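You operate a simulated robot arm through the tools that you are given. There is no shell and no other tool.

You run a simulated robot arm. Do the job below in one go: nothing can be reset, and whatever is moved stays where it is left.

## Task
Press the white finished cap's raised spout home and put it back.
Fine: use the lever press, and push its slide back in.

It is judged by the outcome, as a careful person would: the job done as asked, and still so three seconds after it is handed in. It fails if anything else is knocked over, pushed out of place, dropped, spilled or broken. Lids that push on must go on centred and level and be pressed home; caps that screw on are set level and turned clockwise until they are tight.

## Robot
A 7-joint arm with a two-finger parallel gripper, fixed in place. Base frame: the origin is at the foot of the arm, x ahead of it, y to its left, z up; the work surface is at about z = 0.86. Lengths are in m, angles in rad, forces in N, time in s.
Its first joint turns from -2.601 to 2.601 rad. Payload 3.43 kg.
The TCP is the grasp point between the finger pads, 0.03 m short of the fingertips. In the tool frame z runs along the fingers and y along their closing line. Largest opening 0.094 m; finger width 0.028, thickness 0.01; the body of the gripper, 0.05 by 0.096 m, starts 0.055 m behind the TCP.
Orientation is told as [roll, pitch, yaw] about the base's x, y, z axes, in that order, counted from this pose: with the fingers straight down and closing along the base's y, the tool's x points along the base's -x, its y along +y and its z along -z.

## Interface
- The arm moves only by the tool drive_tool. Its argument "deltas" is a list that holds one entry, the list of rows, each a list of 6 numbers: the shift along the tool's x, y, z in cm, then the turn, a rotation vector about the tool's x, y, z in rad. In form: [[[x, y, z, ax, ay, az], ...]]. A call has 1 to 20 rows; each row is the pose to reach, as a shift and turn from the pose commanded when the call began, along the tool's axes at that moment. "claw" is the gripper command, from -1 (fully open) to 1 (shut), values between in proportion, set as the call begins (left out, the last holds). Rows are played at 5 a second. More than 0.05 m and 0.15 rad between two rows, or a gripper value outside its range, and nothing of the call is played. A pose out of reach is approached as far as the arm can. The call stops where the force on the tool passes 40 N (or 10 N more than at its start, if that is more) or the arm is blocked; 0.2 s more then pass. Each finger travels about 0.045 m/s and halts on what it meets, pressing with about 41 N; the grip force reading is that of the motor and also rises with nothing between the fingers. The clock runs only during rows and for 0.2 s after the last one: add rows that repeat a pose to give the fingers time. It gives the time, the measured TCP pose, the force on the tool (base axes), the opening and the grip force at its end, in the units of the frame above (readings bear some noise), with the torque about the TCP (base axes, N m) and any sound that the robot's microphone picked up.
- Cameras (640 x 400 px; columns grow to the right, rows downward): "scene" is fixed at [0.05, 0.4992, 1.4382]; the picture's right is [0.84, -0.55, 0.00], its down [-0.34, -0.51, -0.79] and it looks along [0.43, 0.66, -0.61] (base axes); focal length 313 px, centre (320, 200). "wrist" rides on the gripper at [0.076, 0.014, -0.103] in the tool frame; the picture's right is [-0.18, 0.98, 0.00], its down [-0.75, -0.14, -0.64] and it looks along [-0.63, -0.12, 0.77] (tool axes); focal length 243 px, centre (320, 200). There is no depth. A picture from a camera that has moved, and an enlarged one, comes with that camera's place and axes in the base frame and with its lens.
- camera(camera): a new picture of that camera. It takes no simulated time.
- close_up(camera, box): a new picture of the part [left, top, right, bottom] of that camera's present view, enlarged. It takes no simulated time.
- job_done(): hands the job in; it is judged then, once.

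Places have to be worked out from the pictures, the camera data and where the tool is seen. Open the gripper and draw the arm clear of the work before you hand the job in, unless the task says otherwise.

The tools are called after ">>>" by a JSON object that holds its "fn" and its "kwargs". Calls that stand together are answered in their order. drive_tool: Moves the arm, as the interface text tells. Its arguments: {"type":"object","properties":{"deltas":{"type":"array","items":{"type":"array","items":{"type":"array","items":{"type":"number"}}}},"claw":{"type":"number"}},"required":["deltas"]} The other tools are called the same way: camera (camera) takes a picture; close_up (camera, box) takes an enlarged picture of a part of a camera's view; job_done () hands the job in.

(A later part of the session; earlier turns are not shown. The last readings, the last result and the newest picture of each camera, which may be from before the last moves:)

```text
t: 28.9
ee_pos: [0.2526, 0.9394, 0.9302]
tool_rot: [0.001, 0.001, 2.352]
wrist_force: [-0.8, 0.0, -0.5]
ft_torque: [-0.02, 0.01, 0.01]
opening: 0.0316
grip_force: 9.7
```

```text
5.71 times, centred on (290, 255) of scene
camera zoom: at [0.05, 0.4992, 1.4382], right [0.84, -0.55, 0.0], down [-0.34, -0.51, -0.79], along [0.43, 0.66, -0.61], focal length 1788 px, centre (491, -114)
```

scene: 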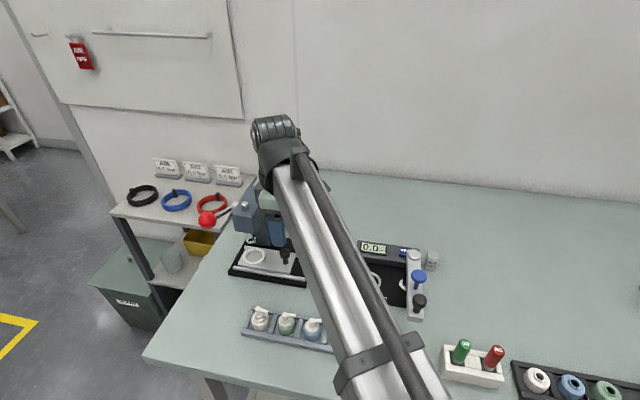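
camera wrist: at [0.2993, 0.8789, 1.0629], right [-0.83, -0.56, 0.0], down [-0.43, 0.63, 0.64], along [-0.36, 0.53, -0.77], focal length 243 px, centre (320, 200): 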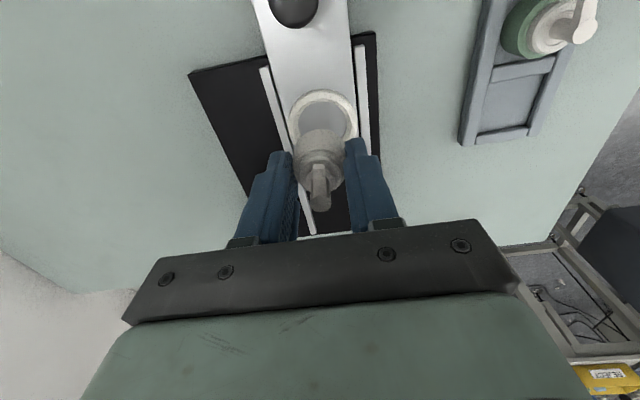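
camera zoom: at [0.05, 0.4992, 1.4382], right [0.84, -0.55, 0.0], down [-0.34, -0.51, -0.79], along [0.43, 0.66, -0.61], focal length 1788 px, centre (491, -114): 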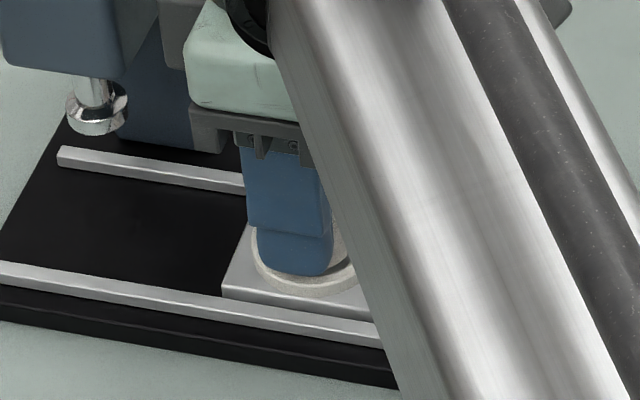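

Very close. I zoom further to judge the centring of cap against the ring's inner rim.

>>> {"fn": "close_up", "kwargs": {"camera": "wrist", "box": [280, 100, 360, 160]}}

```text
6.67 times, centred on (320, 130) of wrist
camera zoom: at [0.2977, 0.8739, 1.0316], right [-0.83, -0.56, 0.0], down [-0.43, 0.63, 0.64], along [-0.36, 0.53, -0.77], focal length 1618 px, centre (320, 667)
```

zoom: 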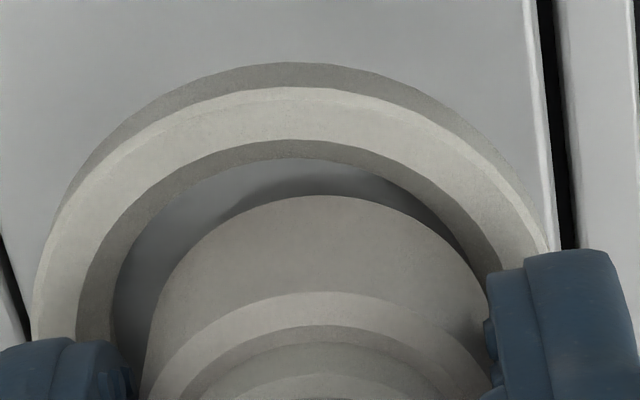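

The ring has a chamfered seat; measured in this view the cap needs ≈ +3.4 mm in y. I apply that and re-check.

>>> {"fn": "drive_tool", "kwargs": {"deltas": [[[-0.1, -0.14, 0, 0, 0, 0], [-0.21, -0.28, 0, 0, 0, 0], [-0.21, -0.28, 0, 0, 0, 0], [-0.21, -0.28, 0, 0, 0, 0]]]}}

>>> {"fn": "close_up", "kwargs": {"camera": "wrist", "box": [280, 100, 360, 160]}}

```text
t: 29.9
ee_pos: [0.2537, 0.9428, 0.9289]
tool_rot: [0.001, 0.002, 2.352]
wrist_force: [-0.9, -0.2, -1.2]
ft_torque: [0.01, 0.03, 0.01]
opening: 0.0315
grip_force: 9.5
```

```text
6.67 times, centred on (320, 130) of wrist
camera zoom: at [0.2988, 0.8773, 1.0318], right [-0.83, -0.56, 0.0], down [-0.43, 0.63, 0.64], along [-0.36, 0.53, -0.77], focal length 1618 px, centre (320, 667)
```

zoom: 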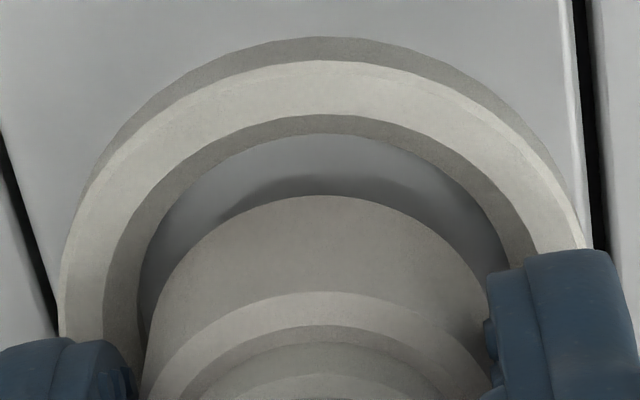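

Now centred within about a millimetre. I lower gently in small steps, checking the force.

>>> {"fn": "drive_tool", "kwargs": {"deltas": [[[0, 0, 0.2, 0, 0, 0], [0, 0, 0.4, 0, 0, 0], [0, 0, 0.6, 0, 0, 0], [0, 0, 0.8, 0, 0, 0], [0, 0, 0.8, 0, 0, 0]]]}}

>>> {"fn": "close_up", "kwargs": {"camera": "wrist", "box": [270, 90, 370, 170]}}

```text
t: 31.1
ee_pos: [0.2542, 0.9415, 0.9215]
tool_rot: [0.001, 0.0, 2.353]
wrist_force: [1.5, -1.7, 4.7]
ft_torque: [-0.05, -0.02, -0.02]
opening: 0.0315
grip_force: 10.3
```

```text
5.00 times, centred on (320, 130) of wrist
camera zoom: at [0.2981, 0.8772, 1.0242], right [-0.83, -0.56, 0.0], down [-0.43, 0.63, 0.64], along [-0.36, 0.53, -0.77], focal length 1213 px, centre (320, 550)
```

zoom: 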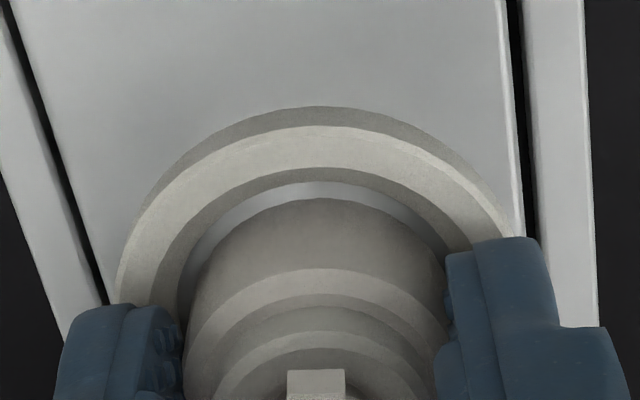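

First light contact (≈5 N) at TCP 0.9215, with the cap inside the ring. I go down a touch further.

>>> {"fn": "drive_tool", "kwargs": {"deltas": [[[0, 0, 0.1, 0, 0, 0], [0, 0, 0.2, 0, 0, 0], [0, 0, 0.2, 0, 0, 0]]]}}

>>> {"fn": "close_up", "kwargs": {"camera": "wrist", "box": [270, 90, 370, 170]}}

```text
t: 31.9
ee_pos: [0.253, 0.9421, 0.9194]
tool_rot: [-0.003, 0.0, 2.354]
wrist_force: [0.7, -1.5, 19.4]
ft_torque: [-0.31, 0.22, 0.09]
opening: 0.0319
grip_force: 10.2
```

```text
5.00 times, centred on (320, 130) of wrist
camera zoom: at [0.298, 0.8771, 1.0232], right [-0.83, -0.56, 0.0], down [-0.43, 0.63, 0.64], along [-0.36, 0.53, -0.77], focal length 1213 px, centre (320, 550)
```

zoom: 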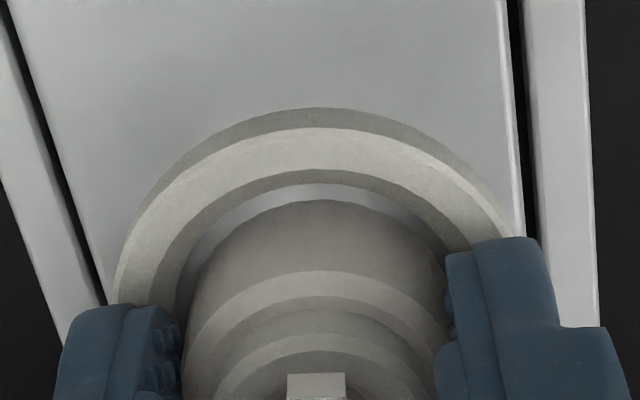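

A purely vertical 19 N says the cap rests flat on the slide inside the ring. I relieve the push and open the fingers slightly, then inspect.

>>> {"fn": "drive_tool", "kwargs": {"deltas": [[[0, 0, -0.15, 0, 0, 0], [0, 0, -0.15, 0, 0, 0]]]}}

>>> {"fn": "drive_tool", "kwargs": {"deltas": [[[0, 0, 0, 0, 0, 0], [0, 0, 0, 0, 0, 0], [0, 0, 0, 0, 0, 0]]], "claw": -0.06}}

>>> {"fn": "close_up", "kwargs": {"camera": "wrist", "box": [260, 80, 380, 200]}}

```text
t: 32.5
ee_pos: [0.2545, 0.9419, 0.9194]
tool_rot: [-0.002, 0.0, 2.356]
wrist_force: [0.8, -1.3, 11.4]
ft_torque: [0.01, 0.06, 0.09]
opening: 0.0318
grip_force: 10.4
```

```text
t: 33.3
ee_pos: [0.2526, 0.9418, 0.9191]
tool_rot: [0.002, 0.002, 2.354]
wrist_force: [-1.2, -1.7, 9.8]
ft_torque: [0.13, -0.15, -0.16]
opening: 0.0488
grip_force: 0.2
```

```text
3.33 times, centred on (320, 140) of wrist
camera zoom: at [0.2978, 0.877, 1.0233], right [-0.83, -0.56, 0.0], down [-0.43, 0.63, 0.64], along [-0.36, 0.53, -0.77], focal length 809 px, centre (320, 400)
```

zoom: 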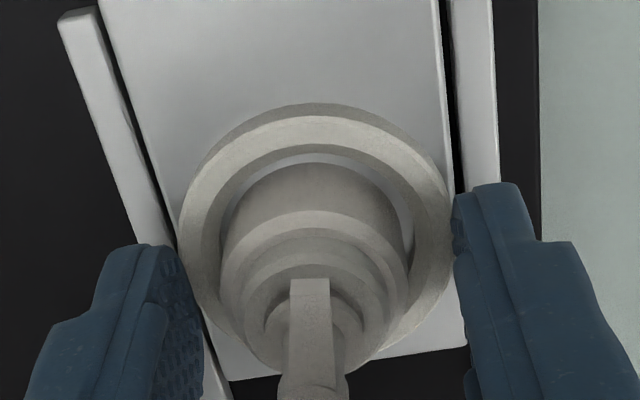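

The residual 10 N was the fingertips resting on the ring rim (z ≈ 0.889); the cap sits centred inside. I rise straight up and inspect the cap against the ram height.

>>> {"fn": "drive_tool", "kwargs": {"deltas": [[[0, 0, -0.5, 0, 0, 0], [0, 0, -2, 0, 0, 0], [0, 0, -5, 0, 0, 0], [0, 0, -9, 0, 0, 0], [4, 0, -13, 0, 0, 0], [8, 0, -15, 0, 0, 0], [8, 0, -15, 0, 0, 0]]]}}

>>> {"fn": "camera", "kwargs": {"camera": "wrist"}}

>>> {"fn": "close_up", "kwargs": {"camera": "scene", "box": [210, 210, 330, 290]}}

```text
refused: row 5 steps farther than a row can; nothing moved
```

```text
taken
camera wrist: at [0.2978, 0.877, 1.0233], right [-0.83, -0.56, 0.0], down [-0.43, 0.63, 0.64], along [-0.36, 0.53, -0.77], focal length 243 px, centre (320, 200)
```

wrist: 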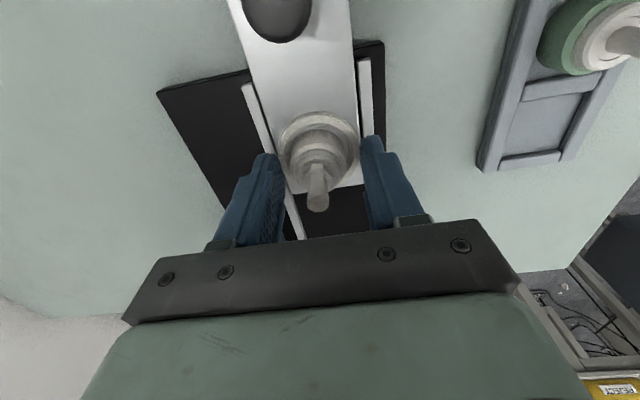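

```text
5.00 times, centred on (270, 250) of scene
camera zoom: at [0.05, 0.4992, 1.4382], right [0.84, -0.55, 0.0], down [-0.34, -0.51, -0.79], along [0.43, 0.66, -0.61], focal length 1565 px, centre (570, -50)
```

zoom: 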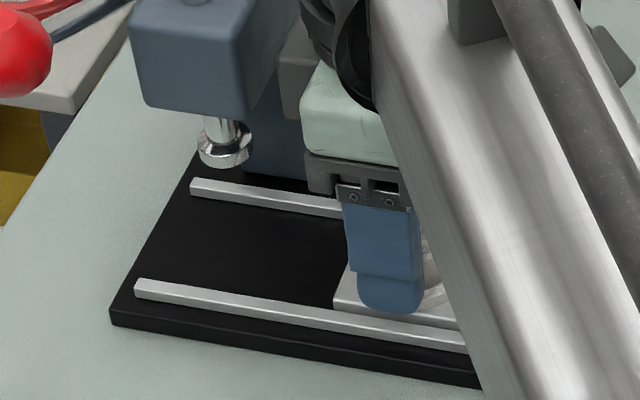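

One row was too long; I redo the retreat with shorter steps.

>>> {"fn": "drive_tool", "kwargs": {"deltas": [[[0, 0, -0.5, 0, 0, 0], [0, 0, -2, 0, 0, 0], [0, 0, -5, 0, 0, 0], [0, 0, -9, 0, 0, 0], [3, 0, -12, 0, 0, 0], [6, 0, -14, 0, 0, 0], [9, 0, -14, 0, 0, 0], [9, 0, -14, 0, 0, 0]]]}}

>>> {"fn": "camera", "kwargs": {"camera": "wrist"}}

>>> {"fn": "close_up", "kwargs": {"camera": "scene", "box": [210, 210, 330, 290]}}

```text
t: 35.1
ee_pos: [0.3148, 0.8782, 1.0615]
tool_rot: [0.001, 0.002, 2.354]
wrist_force: [0.2, -0.3, 0.0]
ft_torque: [0.01, -0.01, -0.02]
opening: 0.05
grip_force: 0.1
```

```text
taken
camera wrist: at [0.3597, 0.8139, 1.1643], right [-0.83, -0.56, 0.0], down [-0.43, 0.63, 0.64], along [-0.36, 0.53, -0.77], focal length 243 px, centre (320, 200)
```

wrist: 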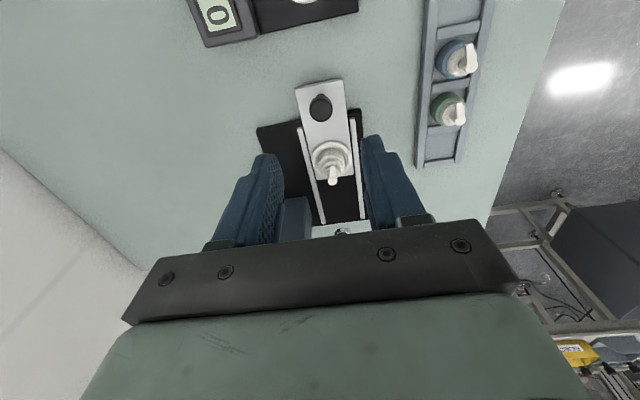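

```text
5.00 times, centred on (270, 250) of scene
camera zoom: at [0.05, 0.4992, 1.4382], right [0.84, -0.55, 0.0], down [-0.34, -0.51, -0.79], along [0.43, 0.66, -0.61], focal length 1565 px, centre (570, -50)
```

zoom: 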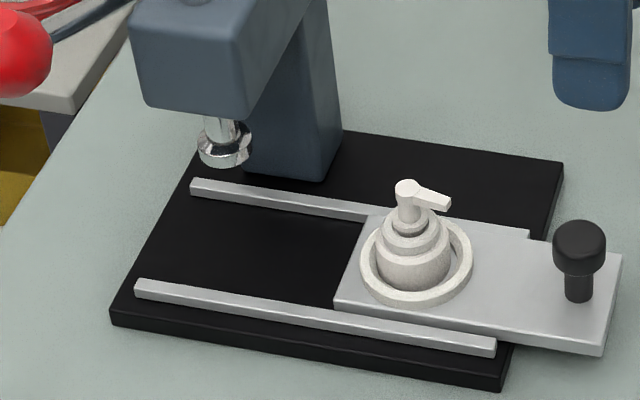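

The cap stands upright and centred in the ring, and its top should pass ≈3 mm under the ram. I go back to the knob at ≈ (0.308, 0.887) to push the slide in.

>>> {"fn": "drive_tool", "kwargs": {"deltas": [[[-0.5, 0, 3, 0, 0, 0], [-1.1, 0, 6, 0, 0, 0], [-1.1, 0, 10, 0, 0, 0], [-1.1, 0, 12.5, 0, 0, 0], [-1.1, 0, 14.2, 0, 0, 0], [-1.1, 0, 14.2, 0, 0, 0]]]}}

>>> {"fn": "camera", "kwargs": {"camera": "wrist"}}

>>> {"fn": "close_up", "kwargs": {"camera": "wrist", "box": [260, 90, 380, 240]}}

```text
t: 36.5
ee_pos: [0.3078, 0.886, 0.9163]
tool_rot: [-0.001, 0.0, 2.352]
wrist_force: [0.4, 0.2, -0.3]
ft_torque: [0.01, -0.01, -0.02]
opening: 0.0497
grip_force: 0.0
```

```text
taken
camera wrist: at [0.3533, 0.8218, 1.0207], right [-0.83, -0.56, 0.0], down [-0.43, 0.63, 0.64], along [-0.36, 0.53, -0.77], focal length 243 px, centre (320, 200)
```

wrist: 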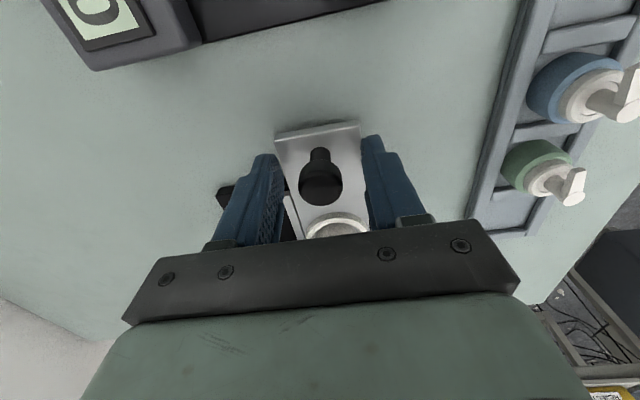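

```text
2.67 times, centred on (320, 165) of wrist
camera zoom: at [0.3533, 0.8218, 1.0207], right [-0.83, -0.56, 0.0], down [-0.43, 0.63, 0.64], along [-0.36, 0.53, -0.77], focal length 647 px, centre (320, 293)
```

zoom: 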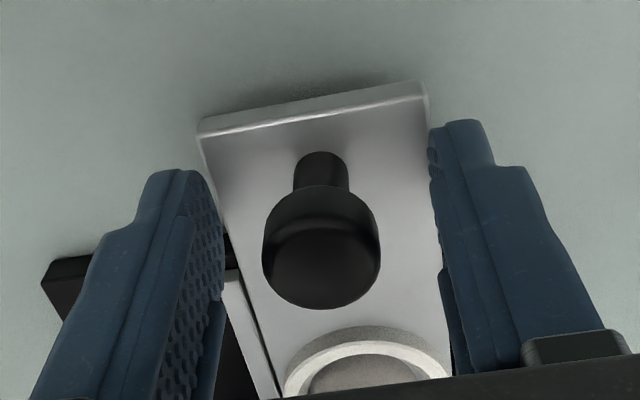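

Knob is between the fingers. I close on it.

>>> {"fn": "drive_tool", "kwargs": {"deltas": [[[0, 0, 0, 0, 0, 0], [0, 0, 0, 0, 0, 0], [0, 0, 0, 0, 0, 0], [0, 0, 0, 0, 0, 0]]], "claw": 0.8}}

>>> {"fn": "close_up", "kwargs": {"camera": "scene", "box": [210, 210, 330, 290]}}

```text
t: 37.5
ee_pos: [0.3084, 0.8864, 0.9175]
tool_rot: [0.001, 0.001, 2.353]
wrist_force: [-0.2, -0.5, -0.8]
ft_torque: [0.08, 0.06, 0.01]
opening: 0.0233
grip_force: 45.0
```

```text
5.00 times, centred on (270, 250) of scene
camera zoom: at [0.05, 0.4992, 1.4382], right [0.84, -0.55, 0.0], down [-0.34, -0.51, -0.79], along [0.43, 0.66, -0.61], focal length 1565 px, centre (570, -50)
```

zoom: 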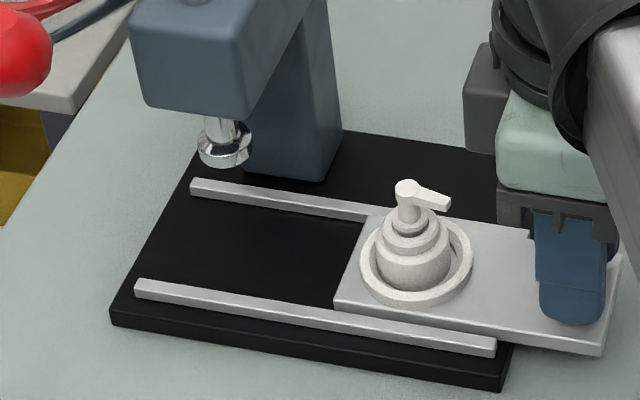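

Knob gripped with no side load and the cap is visible. I push the slide in 5 cm smoothly, then check.

>>> {"fn": "drive_tool", "kwargs": {"deltas": [[[-0.3, 0, 0, 0, 0, 0], [-0.7, 0, 0, 0, 0, 0], [-1.2, 0, 0, 0, 0, 0], [-1.7, 0, 0, 0, 0, 0], [-2.2, 0, 0, 0, 0, 0], [-2.7, 0, 0, 0, 0, 0], [-3.2, 0, 0, 0, 0, 0], [-3.7, 0, 0, 0, 0, 0], [-4.2, 0, 0, 0, 0, 0], [-4.6, 0, 0, 0, 0, 0], [-4.8, 0, 0, 0, 0, 0], [-4.8, 0, 0, 0, 0, 0]]]}}

>>> {"fn": "close_up", "kwargs": {"camera": "scene", "box": [210, 210, 330, 290]}}

```text
t: 40.1
ee_pos: [0.2733, 0.9196, 0.917]
tool_rot: [0.004, 0.003, 2.355]
wrist_force: [-11.5, -12.1, -18.9]
ft_torque: [0.3, 0.4, 0.03]
opening: 0.0234
grip_force: 45.0
```

```text
5.00 times, centred on (270, 250) of scene
camera zoom: at [0.05, 0.4992, 1.4382], right [0.84, -0.55, 0.0], down [-0.34, -0.51, -0.79], along [0.43, 0.66, -0.61], focal length 1565 px, centre (570, -50)
```

zoom: 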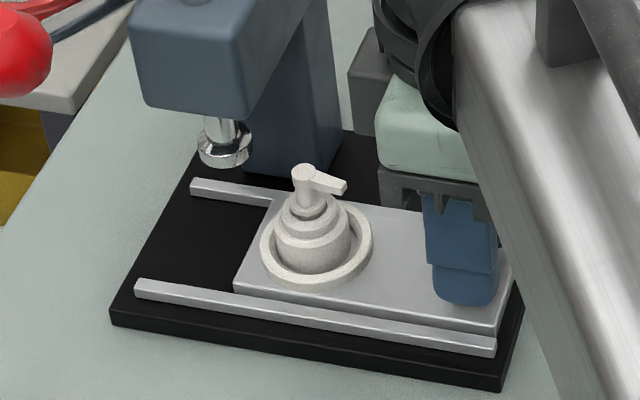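

The stem is tracking toward a few mm below the ram face. I relieve the side/vertical load and push 2 cm more, then check before it goes under the ram.

>>> {"fn": "drive_tool", "kwargs": {"deltas": [[[0, 0.1, 0.1, 0, 0, 0], [-0.4, 0.1, 0.1, 0, 0, 0], [-0.8, 0.1, 0.1, 0, 0, 0], [-1.2, 0.1, 0.1, 0, 0, 0], [-1.5, 0.1, 0.1, 0, 0, 0], [-1.5, 0.1, 0.1, 0, 0, 0]]]}}

>>> {"fn": "close_up", "kwargs": {"camera": "scene", "box": [220, 220, 280, 260]}}

```text
t: 41.5
ee_pos: [0.2645, 0.9312, 0.9186]
tool_rot: [0.0, 0.001, 2.353]
wrist_force: [-0.9, -0.3, 3.7]
ft_torque: [-0.87, -0.59, 0.17]
opening: 0.0231
grip_force: 45.1
```

```text
10.00 times, centred on (250, 240) of scene
camera zoom: at [0.05, 0.4992, 1.4382], right [0.84, -0.55, 0.0], down [-0.34, -0.51, -0.79], along [0.43, 0.66, -0.61], focal length 3129 px, centre (1020, -200)
```

zoom: 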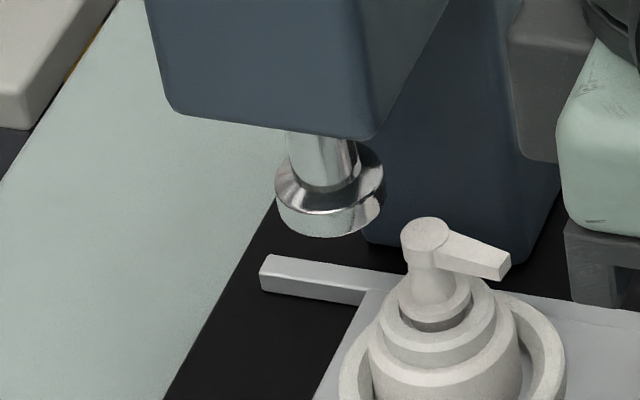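

Clearance under the ram looks ≈3 mm. I push on slowly to the inner stop.

>>> {"fn": "drive_tool", "kwargs": {"deltas": [[[-0.3, 0, 0, 0, 0, 0], [-0.6, 0, 0, 0, 0, 0], [-0.9, 0, 0, 0, 0, 0], [-1.2, 0, 0, 0, 0, 0], [-1.45, 0, 0, 0, 0, 0], [-1.6, 0, 0, 0, 0, 0], [-1.6, 0, 0, 0, 0, 0]]]}}

>>> {"fn": "close_up", "kwargs": {"camera": "scene", "box": [210, 210, 290, 270]}}

```text
t: 43.1
ee_pos: [0.2522, 0.9418, 0.9171]
tool_rot: [-0.002, 0.0, 2.353]
wrist_force: [9.9, 13.4, 22.1]
ft_torque: [-0.67, -0.74, -0.03]
opening: 0.0236
grip_force: 44.5
```

```text
6.67 times, centred on (250, 240) of scene
camera zoom: at [0.05, 0.4992, 1.4382], right [0.84, -0.55, 0.0], down [-0.34, -0.51, -0.79], along [0.43, 0.66, -0.61], focal length 2086 px, centre (787, -67)
```

zoom: 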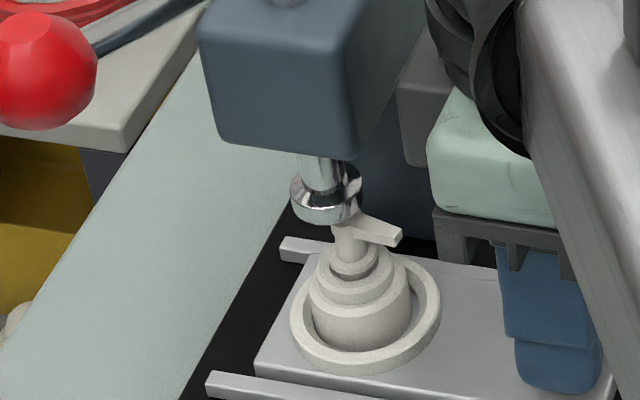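

The stem is entering under the ram; original seated position is ≈5–6 mm further. I relieve loads and push the rest to the stop.

>>> {"fn": "drive_tool", "kwargs": {"deltas": [[[0, -0.1, -0.1, 0, 0, 0], [-0.2, -0.1, -0.1, 0, 0, 0], [-0.4, -0.1, -0.1, 0, 0, 0], [-0.6, -0.1, -0.1, 0, 0, 0], [-0.6, -0.1, -0.1, 0, 0, 0]]]}}

>>> {"fn": "close_up", "kwargs": {"camera": "scene", "box": [210, 210, 290, 270]}}

```text
t: 44.3
ee_pos: [0.2492, 0.9463, 0.9172]
tool_rot: [0.003, 0.0, 2.355]
wrist_force: [2.9, 3.2, 4.8]
ft_torque: [1.02, 0.8, 0.04]
opening: 0.0233
grip_force: 45.5
```

```text
6.67 times, centred on (250, 240) of scene
camera zoom: at [0.05, 0.4992, 1.4382], right [0.84, -0.55, 0.0], down [-0.34, -0.51, -0.79], along [0.43, 0.66, -0.61], focal length 2086 px, centre (787, -67)
```

zoom: 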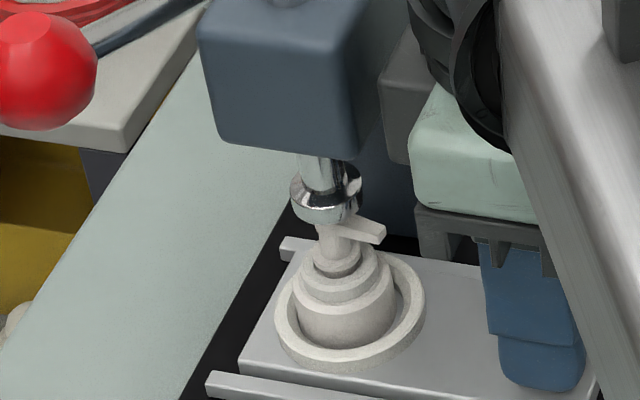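

Ring position now matches the original "in" position. I nudge 3 mm further to feel for the stop.

>>> {"fn": "drive_tool", "kwargs": {"deltas": [[[-0.1, 0, 0, 0, 0, 0], [-0.2, 0, 0, 0, 0, 0], [-0.3, 0, 0, 0, 0, 0], [-0.3, 0, 0, 0, 0, 0]]]}}

>>> {"fn": "close_up", "kwargs": {"camera": "scene", "box": [210, 210, 290, 270]}}

```text
t: 45.3
ee_pos: [0.2482, 0.9468, 0.9163]
tool_rot: [0.003, 0.005, 2.354]
wrist_force: [12.9, -14.6, 2.5]
ft_torque: [0.18, 0.41, 0.07]
opening: 0.0235
grip_force: 44.9
```

```text
6.67 times, centred on (250, 240) of scene
camera zoom: at [0.05, 0.4992, 1.4382], right [0.84, -0.55, 0.0], down [-0.34, -0.51, -0.79], along [0.43, 0.66, -0.61], focal length 2086 px, centre (787, -67)
```

zoom: 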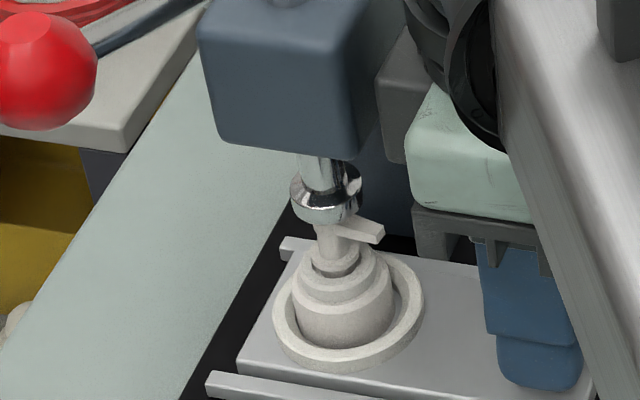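

Force of ≈20 N back along the slide shows it's against its inner stop. I back off the push, open, and rise clear above the press.

>>> {"fn": "drive_tool", "kwargs": {"deltas": [[[0.2, 0, 0, 0, 0, 0], [0.2, 0, 0, 0, 0, 0]]]}}

>>> {"fn": "drive_tool", "kwargs": {"deltas": [[[0, 0, 0, 0, 0, 0], [0, 0, 0, 0, 0, 0], [0, 0, 0, 0, 0, 0], [0, 0, -2, 0, 0, 0], [0, 0, -5, 0, 0, 0], [1, 0, -9, 0, 0, 0], [2, 0, -13, 0, 0, 0], [2, 0, -17, 0, 0, 0], [2, 0, -21, 0, 0, 0], [2, 0, -22, 0, 0, 0], [2, 0, -22, 0, 0, 0]]], "claw": -0.06}}

>>> {"fn": "close_up", "kwargs": {"camera": "scene", "box": [190, 180, 310, 280]}}

>>> {"fn": "camera", "kwargs": {"camera": "wrist"}}

```text
t: 45.9
ee_pos: [0.2484, 0.9466, 0.9176]
tool_rot: [0.0, 0.003, 2.355]
wrist_force: [7.0, -11.5, -1.0]
ft_torque: [-0.91, -0.93, 0.06]
opening: 0.0236
grip_force: 44.9
```

```text
t: 48.3
ee_pos: [0.2619, 0.935, 1.1376]
tool_rot: [0.001, 0.004, 2.352]
wrist_force: [-0.3, 0.1, 0.0]
ft_torque: [-0.01, 0.02, 0.02]
opening: 0.0499
grip_force: 0.1
```

```text
4.00 times, centred on (250, 230) of scene
camera zoom: at [0.05, 0.4992, 1.4382], right [0.84, -0.55, 0.0], down [-0.34, -0.51, -0.79], along [0.43, 0.66, -0.61], focal length 1252 px, centre (600, 80)
```

zoom: 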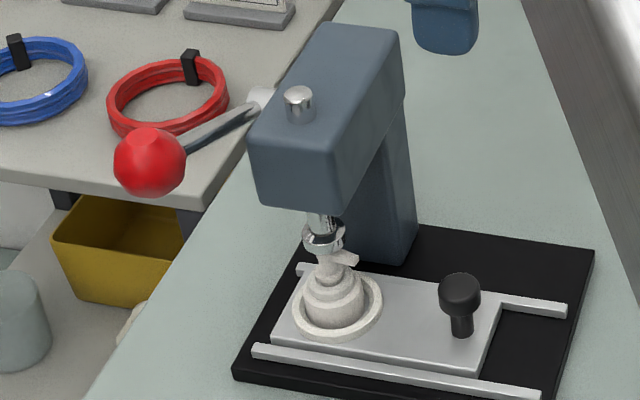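

```text
taken
camera wrist: at [0.3057, 0.8694, 1.2413], right [-0.83, -0.56, 0.0], down [-0.43, 0.63, 0.64], along [-0.36, 0.53, -0.77], focal length 243 px, centre (320, 200)
```

wrist: 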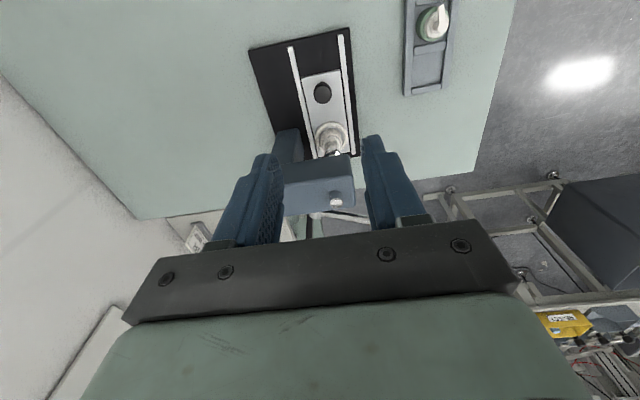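

Cap and slide are in place under the ram. I close the fingers and move across at safe height to above the red lever ball, estimated at (0.113, 0.990, 1.04).

>>> {"fn": "drive_tool", "kwargs": {"deltas": [[[-2.9, 1.34, 0, 0, 0, 0], [-5.8, 2.68, 0, 0, 0, 0], [-8.7, 4.02, 0, 0, 0, 0], [-11.6, 5.37, 0, 0, 0, 0], [-14.4, 6.71, 0, 0, 0, 0], [-14.4, 6.71, 0, 0, 0, 0]]], "claw": 1}}

>>> {"fn": "camera", "kwargs": {"camera": "scene"}}

>>> {"fn": "camera", "kwargs": {"camera": "wrist"}}

```text
t: 49.7
ee_pos: [0.1136, 0.9876, 1.138]
tool_rot: [0.0, 0.002, 2.351]
wrist_force: [0.3, 0.2, -0.2]
ft_torque: [-0.03, -0.01, -0.01]
opening: 0.0
grip_force: 33.0
```

```text
taken
```

scene: 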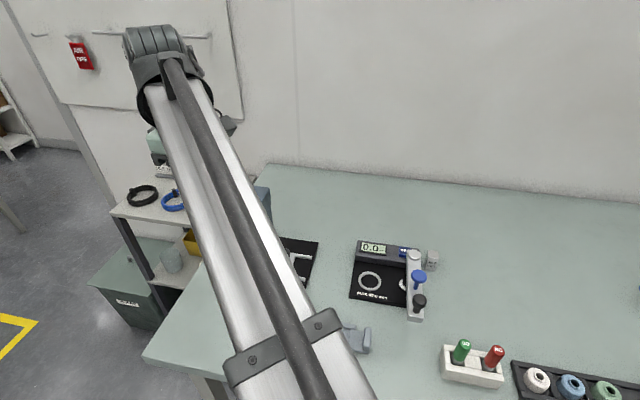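

```text
taken
camera wrist: at [0.1581, 0.9235, 1.2404], right [-0.83, -0.56, 0.0], down [-0.43, 0.63, 0.64], along [-0.36, 0.53, -0.77], focal length 243 px, centre (320, 200)
```

wrist: 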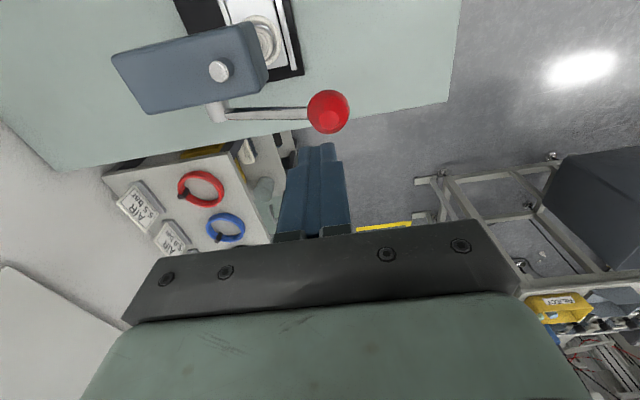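

The wrist view refines the ball to ≈ (0.112, 0.979, 1.045), lever swinging in the vertical plane along (1, 1) from a hub near (0.188, 1.043). I centre over the ball (slightly outboard of the head) and begin pressing down.

>>> {"fn": "drive_tool", "kwargs": {"deltas": [[[0.25, 0.68, 0, 0, 0, 0], [0.25, 0.68, 2, 0, 0, 0], [0.25, 0.68, 3.5, 0, 0, 0], [0.25, 0.68, 4.2, 0, 0, 0], [0.25, 0.68, 4.8, 0, 0, 0], [0.25, 0.68, 5.3, 0, 0, 0], [0.25, 0.68, 5.3, 0, 0, 0]]]}}

>>> {"fn": "camera", "kwargs": {"camera": "wrist"}}

```text
t: 51.3
ee_pos: [0.1113, 0.9813, 1.0838]
tool_rot: [-0.001, -0.001, 2.353]
wrist_force: [-1.3, -1.3, 1.6]
ft_torque: [-0.04, 0.04, 0.0]
opening: 0.0
grip_force: 32.8
```

```text
taken
camera wrist: at [0.1557, 0.9168, 1.1879], right [-0.83, -0.56, 0.0], down [-0.43, 0.63, 0.64], along [-0.36, 0.53, -0.77], focal length 243 px, centre (320, 200)
```

wrist: 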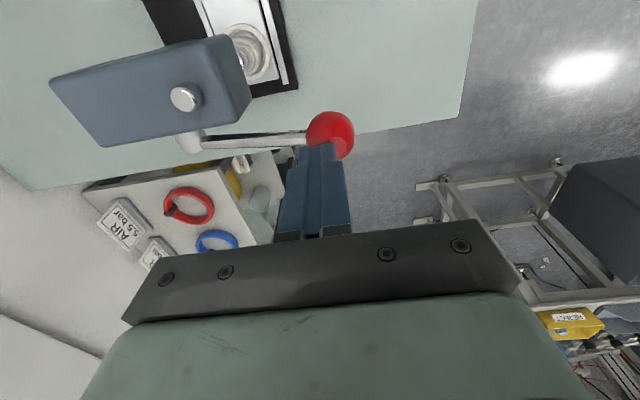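

>>> {"fn": "close_up", "kwargs": {"camera": "wrist", "box": [270, 90, 370, 190]}}

>>> {"fn": "close_up", "kwargs": {"camera": "scene", "box": [150, 150, 270, 250]}}

```text
4.00 times, centred on (320, 140) of wrist
camera zoom: at [0.1557, 0.9168, 1.1879], right [-0.83, -0.56, 0.0], down [-0.43, 0.63, 0.64], along [-0.36, 0.53, -0.77], focal length 970 px, centre (320, 440)
```

zoom: 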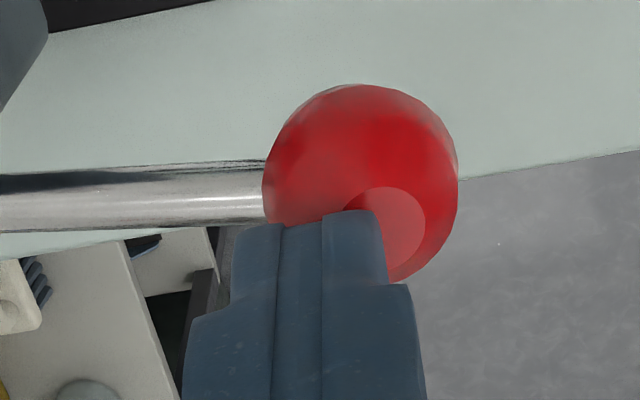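

```text
4.00 times, centred on (210, 200) of scene
camera zoom: at [0.05, 0.4992, 1.4382], right [0.84, -0.55, 0.0], down [-0.34, -0.51, -0.79], along [0.43, 0.66, -0.61], focal length 1252 px, centre (760, 200)
```

zoom: 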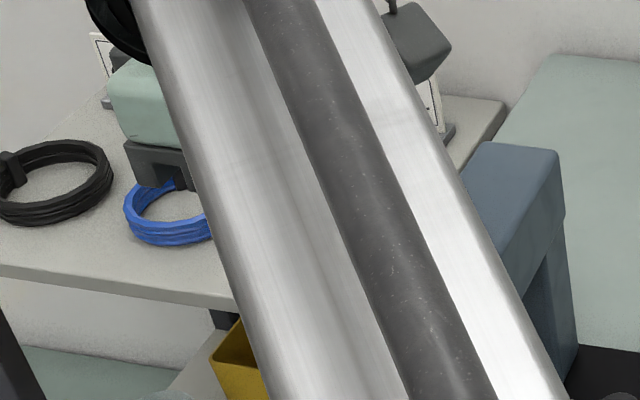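

The fingers are riding the back edge of the ball (about 1 cm off centre). I lift, shift toward the ball centre, and come down again.

>>> {"fn": "drive_tool", "kwargs": {"deltas": [[[0, 0, -1.5, 0, 0, 0], [0.7, 0.7, -1.5, 0, 0, 0], [0.7, 0.7, -1, 0, 0, 0], [0.7, 0.7, -0.5, 0, 0, 0], [0.7, 0.7, 0, 0, 0, 0], [0.7, 0.7, 0, 0, 0, 0]]]}}

>>> {"fn": "close_up", "kwargs": {"camera": "wrist", "box": [180, 20, 380, 200]}}

```text
t: 52.7
ee_pos: [0.1107, 0.9718, 1.0859]
tool_rot: [-0.001, 0.002, 2.354]
wrist_force: [0.7, -0.4, 0.5]
ft_torque: [0.02, 0.01, 0.0]
opening: 0.0
grip_force: 33.3
```

```text
2.22 times, centred on (280, 110) of wrist
camera zoom: at [0.1557, 0.9072, 1.1887], right [-0.83, -0.56, 0.0], down [-0.43, 0.63, 0.64], along [-0.36, 0.53, -0.77], focal length 539 px, centre (409, 400)
```

zoom: 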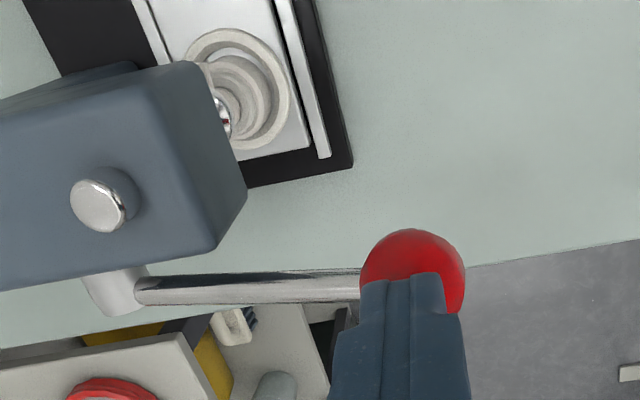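

The fingertips are now over the ball. I press down further in 5 mm steps.

>>> {"fn": "drive_tool", "kwargs": {"deltas": [[[0, 0, 0.5, 0, 0, 0], [0, 0, 1, 0, 0, 0], [0, 0, 1.5, 0, 0, 0], [0, 0, 2, 0, 0, 0], [0, 0, 2, 0, 0, 0]]]}}

>>> {"fn": "close_up", "kwargs": {"camera": "wrist", "box": [180, 20, 380, 200]}}

```text
t: 53.9
ee_pos: [0.1097, 0.9717, 1.064]
tool_rot: [-0.001, 0.001, 2.353]
wrist_force: [-0.8, 0.3, 1.7]
ft_torque: [0.0, 0.03, -0.03]
opening: 0.0
grip_force: 33.2
```

```text
2.22 times, centred on (280, 110) of wrist
camera zoom: at [0.1551, 0.9069, 1.1681], right [-0.83, -0.56, 0.0], down [-0.43, 0.63, 0.64], along [-0.36, 0.53, -0.77], focal length 539 px, centre (409, 400)
```

zoom: 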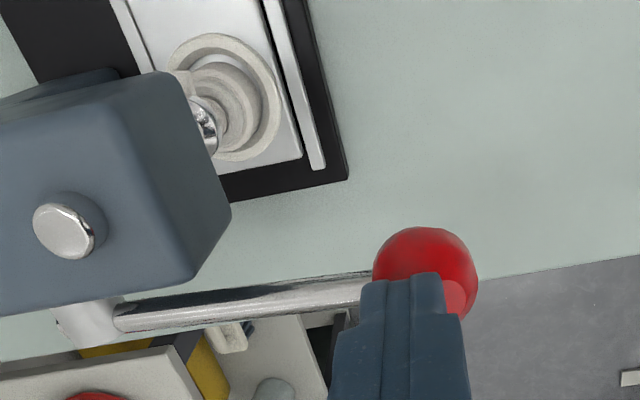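

The lever is moving with low force (≈2 N). I continue down, following the ball slightly outward.

>>> {"fn": "drive_tool", "kwargs": {"deltas": [[[0.1, 0.2, 0.5, 0, 0, 0], [0.2, 0.4, 1, 0, 0, 0], [0.2, 0.4, 1.5, 0, 0, 0], [0.2, 0.4, 2, 0, 0, 0], [0.2, 0.4, 2, 0, 0, 0]]]}}

>>> {"fn": "close_up", "kwargs": {"camera": "wrist", "box": [180, 20, 380, 200]}}

```text
t: 55.1
ee_pos: [0.1086, 0.9672, 1.0452]
tool_rot: [0.001, 0.002, 2.353]
wrist_force: [0.1, -0.9, 3.0]
ft_torque: [-0.03, 0.01, 0.03]
opening: 0.0002
grip_force: 32.8
```

```text
2.22 times, centred on (280, 110) of wrist
camera zoom: at [0.1532, 0.9023, 1.1481], right [-0.83, -0.56, 0.0], down [-0.43, 0.63, 0.64], along [-0.36, 0.53, -0.77], focal length 539 px, centre (409, 400)
```

zoom: 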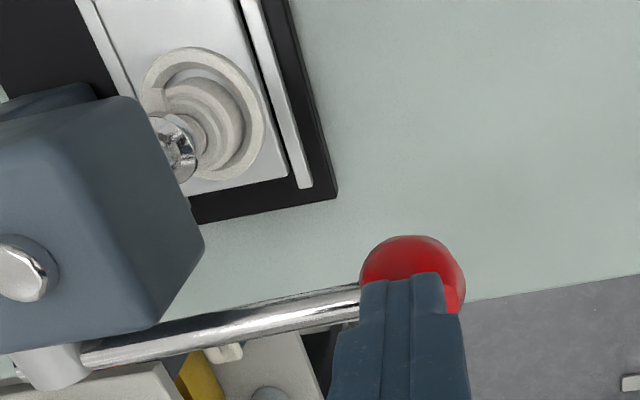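

Still light (3 N). I continue down, watching the ram meet the spout.

>>> {"fn": "drive_tool", "kwargs": {"deltas": [[[0, 0, 0.5, 0, 0, 0], [0, 0, 1, 0, 0, 0], [0, -0.1, 1.5, 0, 0, 0], [0, -0.2, 2, 0, 0, 0], [0, -0.2, 2, 0, 0, 0]]]}}

>>> {"fn": "close_up", "kwargs": {"camera": "wrist", "box": [180, 20, 380, 200]}}

>>> {"fn": "close_up", "kwargs": {"camera": "scene", "box": [190, 180, 310, 280]}}

```text
t: 56.3
ee_pos: [0.1102, 0.9694, 1.0247]
tool_rot: [-0.002, 0.002, 2.352]
wrist_force: [0.8, -0.8, 2.7]
ft_torque: [-0.02, 0.03, 0.0]
opening: 0.0
grip_force: 32.8
```

```text
2.22 times, centred on (280, 110) of wrist
camera zoom: at [0.1546, 0.9041, 1.1278], right [-0.83, -0.56, 0.0], down [-0.43, 0.63, 0.64], along [-0.36, 0.53, -0.77], focal length 539 px, centre (409, 400)
```

zoom: 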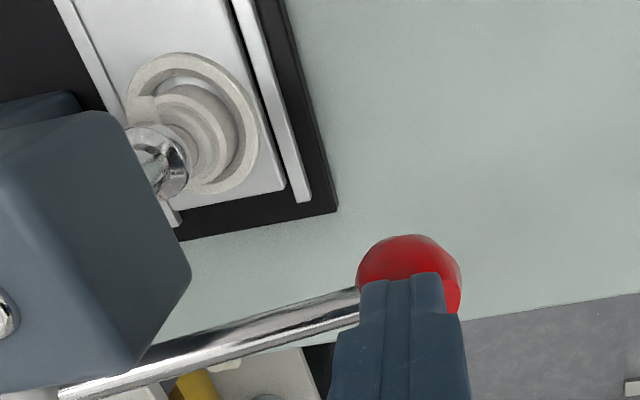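

```text
4.00 times, centred on (250, 230) of scene
camera zoom: at [0.05, 0.4992, 1.4382], right [0.84, -0.55, 0.0], down [-0.34, -0.51, -0.79], along [0.43, 0.66, -0.61], focal length 1252 px, centre (600, 80)
```

zoom: 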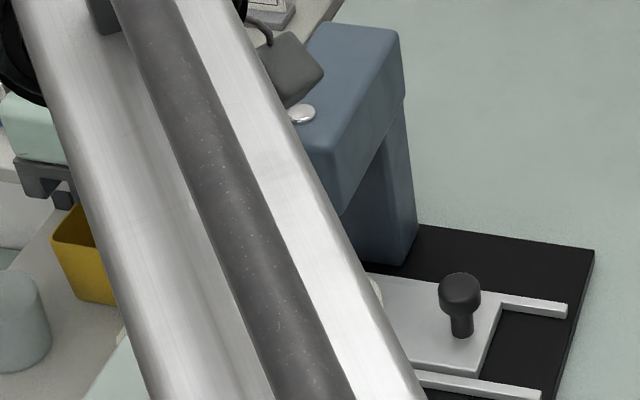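

The ram's pin has sunk ≈14 mm into the head with still only ~3 N. I keep pressing in small steps until it firms up.

>>> {"fn": "drive_tool", "kwargs": {"deltas": [[[0, -0.05, 0.3, 0, 0, 0], [0, -0.1, 0.6, 0, 0, 0], [0, -0.15, 0.9, 0, 0, 0], [0, -0.2, 1.2, 0, 0, 0], [0, -0.2, 1.2, 0, 0, 0]]]}}

>>> {"fn": "close_up", "kwargs": {"camera": "wrist", "box": [160, 20, 360, 200]}}

>>> {"fn": "close_up", "kwargs": {"camera": "scene", "box": [190, 180, 310, 280]}}

```text
t: 57.5
ee_pos: [0.1105, 0.9711, 1.0134]
tool_rot: [0.0, 0.0, 2.354]
wrist_force: [-2.8, 2.0, 6.6]
ft_torque: [0.09, 0.08, -0.01]
opening: 0.0002
grip_force: 32.6
```

```text
2.22 times, centred on (260, 110) of wrist
camera zoom: at [0.156, 0.9054, 1.1163], right [-0.83, -0.56, 0.0], down [-0.43, 0.63, 0.64], along [-0.36, 0.53, -0.77], focal length 539 px, centre (453, 400)
```

zoom: 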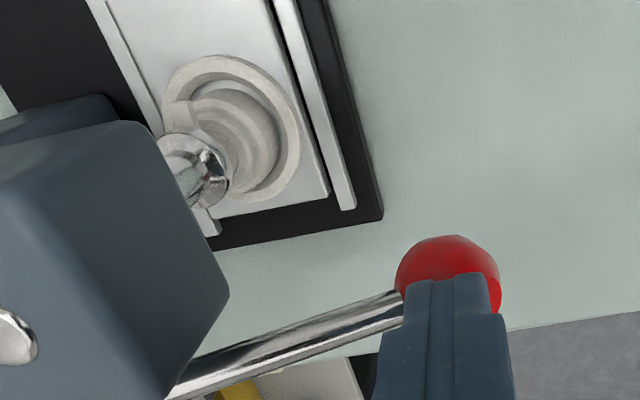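

```text
4.00 times, centred on (250, 230) of scene
camera zoom: at [0.05, 0.4992, 1.4382], right [0.84, -0.55, 0.0], down [-0.34, -0.51, -0.79], along [0.43, 0.66, -0.61], focal length 1252 px, centre (600, 80)
```

zoom: 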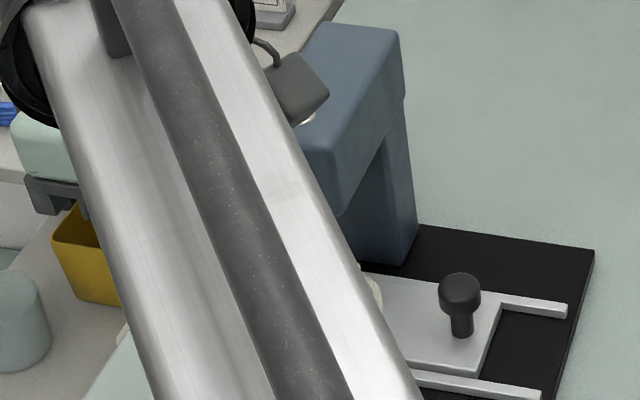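

Force is rising (6.6 N), likely spout contact. I keep pressing in 2–3 mm steps.

>>> {"fn": "drive_tool", "kwargs": {"deltas": [[[0, -0.05, 0.3, 0, 0, 0], [0, -0.1, 0.6, 0, 0, 0], [0, -0.15, 0.9, 0, 0, 0], [0, -0.15, 0.9, 0, 0, 0]]]}}

>>> {"fn": "close_up", "kwargs": {"camera": "wrist", "box": [160, 20, 360, 200]}}

```text
t: 58.1
ee_pos: [0.1114, 0.9714, 1.0121]
tool_rot: [-0.001, -0.001, 2.354]
wrist_force: [-3.3, -5.7, 16.9]
ft_torque: [-0.13, 0.07, 0.01]
opening: 0.0001
grip_force: 33.6
stopped in row 3: the force on the tool passed its limit at 44 N (the readings are from after the stop); the commanded pose is now the measured one
```

```text
2.22 times, centred on (260, 110) of wrist
camera zoom: at [0.1562, 0.9052, 1.1156], right [-0.83, -0.56, 0.0], down [-0.43, 0.63, 0.64], along [-0.36, 0.53, -0.77], focal length 539 px, centre (453, 400)
```

zoom: 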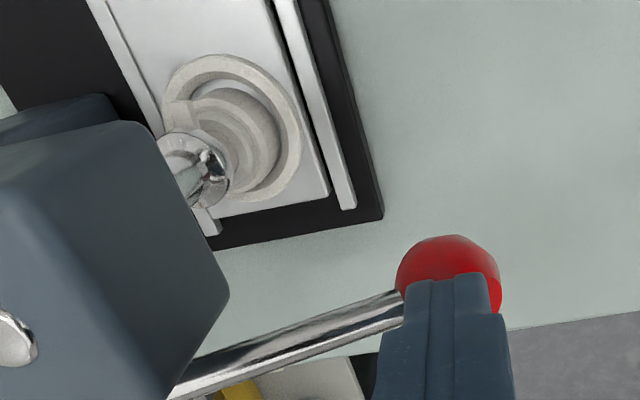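

The lever firmed up hard at 44 N. I zoom on the cap under the ram to see whether the spout has gone home.

>>> {"fn": "close_up", "kwargs": {"camera": "wrist", "box": [200, 30, 270, 100]}}

>>> {"fn": "close_up", "kwargs": {"camera": "scene", "box": [230, 200, 310, 280]}}

```text
5.71 times, centred on (235, 65) of wrist
camera zoom: at [0.1562, 0.9052, 1.1156], right [-0.83, -0.56, 0.0], down [-0.43, 0.63, 0.64], along [-0.36, 0.53, -0.77], focal length 1386 px, centre (806, 971)
```

zoom: 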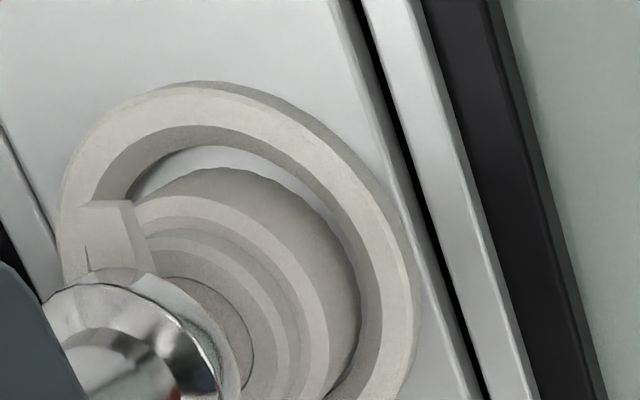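

```text
5.00 times, centred on (270, 240) of scene
camera zoom: at [0.05, 0.4992, 1.4382], right [0.84, -0.55, 0.0], down [-0.34, -0.51, -0.79], along [0.43, 0.66, -0.61], focal length 1565 px, centre (570, 0)
```

zoom: 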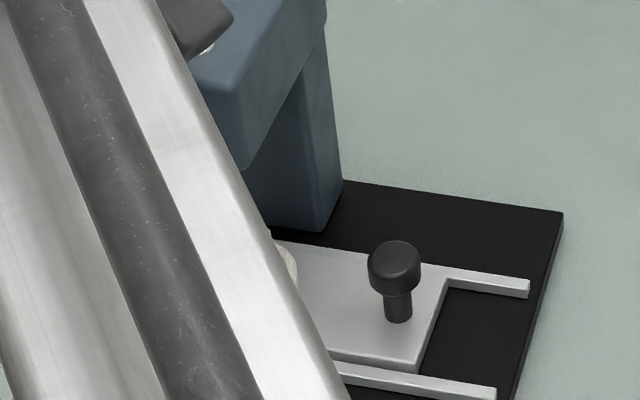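

The spout's base ring now looks flush with a thin seam like the green cap's. I give one more firm push to be sure it is home.

>>> {"fn": "drive_tool", "kwargs": {"deltas": [[[0, 0, 0.2, 0, 0, 0], [0, 0, 0.4, 0, 0, 0], [0, 0, 0.6, 0, 0, 0], [0, 0, 0.7, 0, 0, 0]]]}}

>>> {"fn": "close_up", "kwargs": {"camera": "wrist", "box": [200, 30, 270, 100]}}

```text
t: 58.7
ee_pos: [0.1115, 0.9706, 1.0116]
tool_rot: [-0.002, -0.003, 2.356]
wrist_force: [-1.6, -6.7, 17.1]
ft_torque: [-0.17, 0.08, 0.01]
opening: 0.0
grip_force: 32.3
stopped in row 2: the force on the tool passed its limit at 43 N (the readings are from after the stop); the commanded pose is now the measured one
```

```text
5.71 times, centred on (235, 65) of wrist
camera zoom: at [0.1564, 0.9054, 1.1155], right [-0.83, -0.56, 0.0], down [-0.43, 0.63, 0.65], along [-0.36, 0.53, -0.76], focal length 1386 px, centre (806, 971)
```

zoom: 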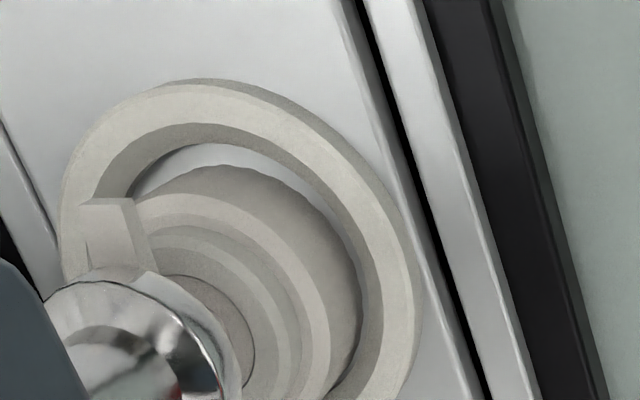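

No further movement against 43 N: the spout is down. I raise the fingers slowly and see whether the lever springs back.

>>> {"fn": "drive_tool", "kwargs": {"deltas": [[[0, 0.05, -0.7, 0, 0, 0], [0, 0.1, -1.5, 0, 0, 0], [0, 0.2, -2.3, 0, 0, 0], [0, 0.2, -3.1, 0, 0, 0], [0, 0.2, -4, 0, 0, 0], [0, 0.1, -5, 0, 0, 0], [0, 0, -6, 0, 0, 0], [0, 0, -7, 0, 0, 0], [0, 0, -9, 0, 0, 0], [0, 0, -12, 0, 0, 0], [0, 0, -12, 0, 0, 0]]]}}

>>> {"fn": "camera", "kwargs": {"camera": "wrist"}}

>>> {"fn": "close_up", "kwargs": {"camera": "wrist", "box": [150, 0, 350, 140]}}

```text
t: 61.1
ee_pos: [0.1115, 0.9711, 1.128]
tool_rot: [-0.003, -0.001, 2.354]
wrist_force: [0.4, 0.0, 0.1]
ft_torque: [0.01, -0.01, -0.01]
opening: 0.0
grip_force: 33.1
```

```text
taken
camera wrist: at [0.1558, 0.906, 1.2322], right [-0.83, -0.56, 0.0], down [-0.43, 0.63, 0.64], along [-0.36, 0.53, -0.77], focal length 243 px, centre (320, 200)
```

wrist: 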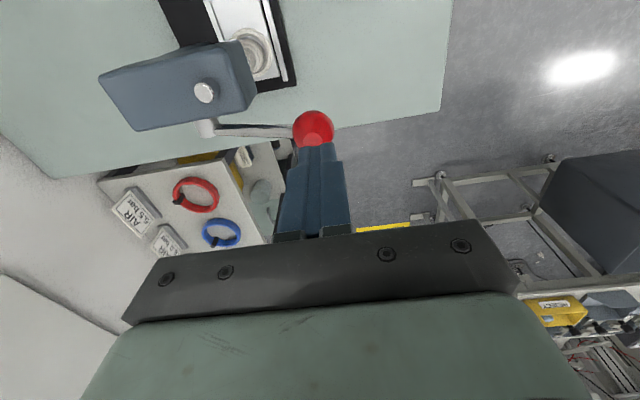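

```text
2.86 times, centred on (250, 70) of wrist
camera zoom: at [0.1558, 0.906, 1.2322], right [-0.83, -0.56, 0.0], down [-0.43, 0.63, 0.64], along [-0.36, 0.53, -0.77], focal length 693 px, centre (520, 571)
```

zoom: 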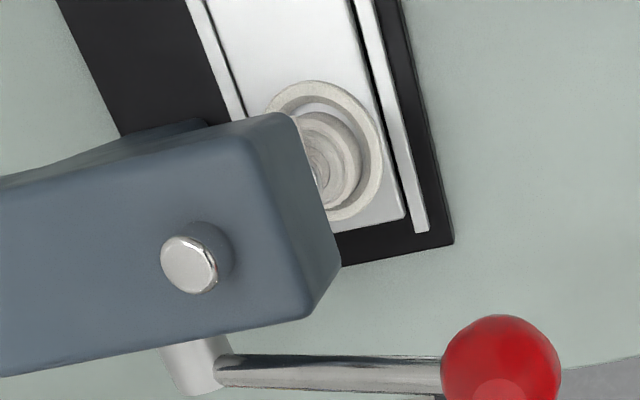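

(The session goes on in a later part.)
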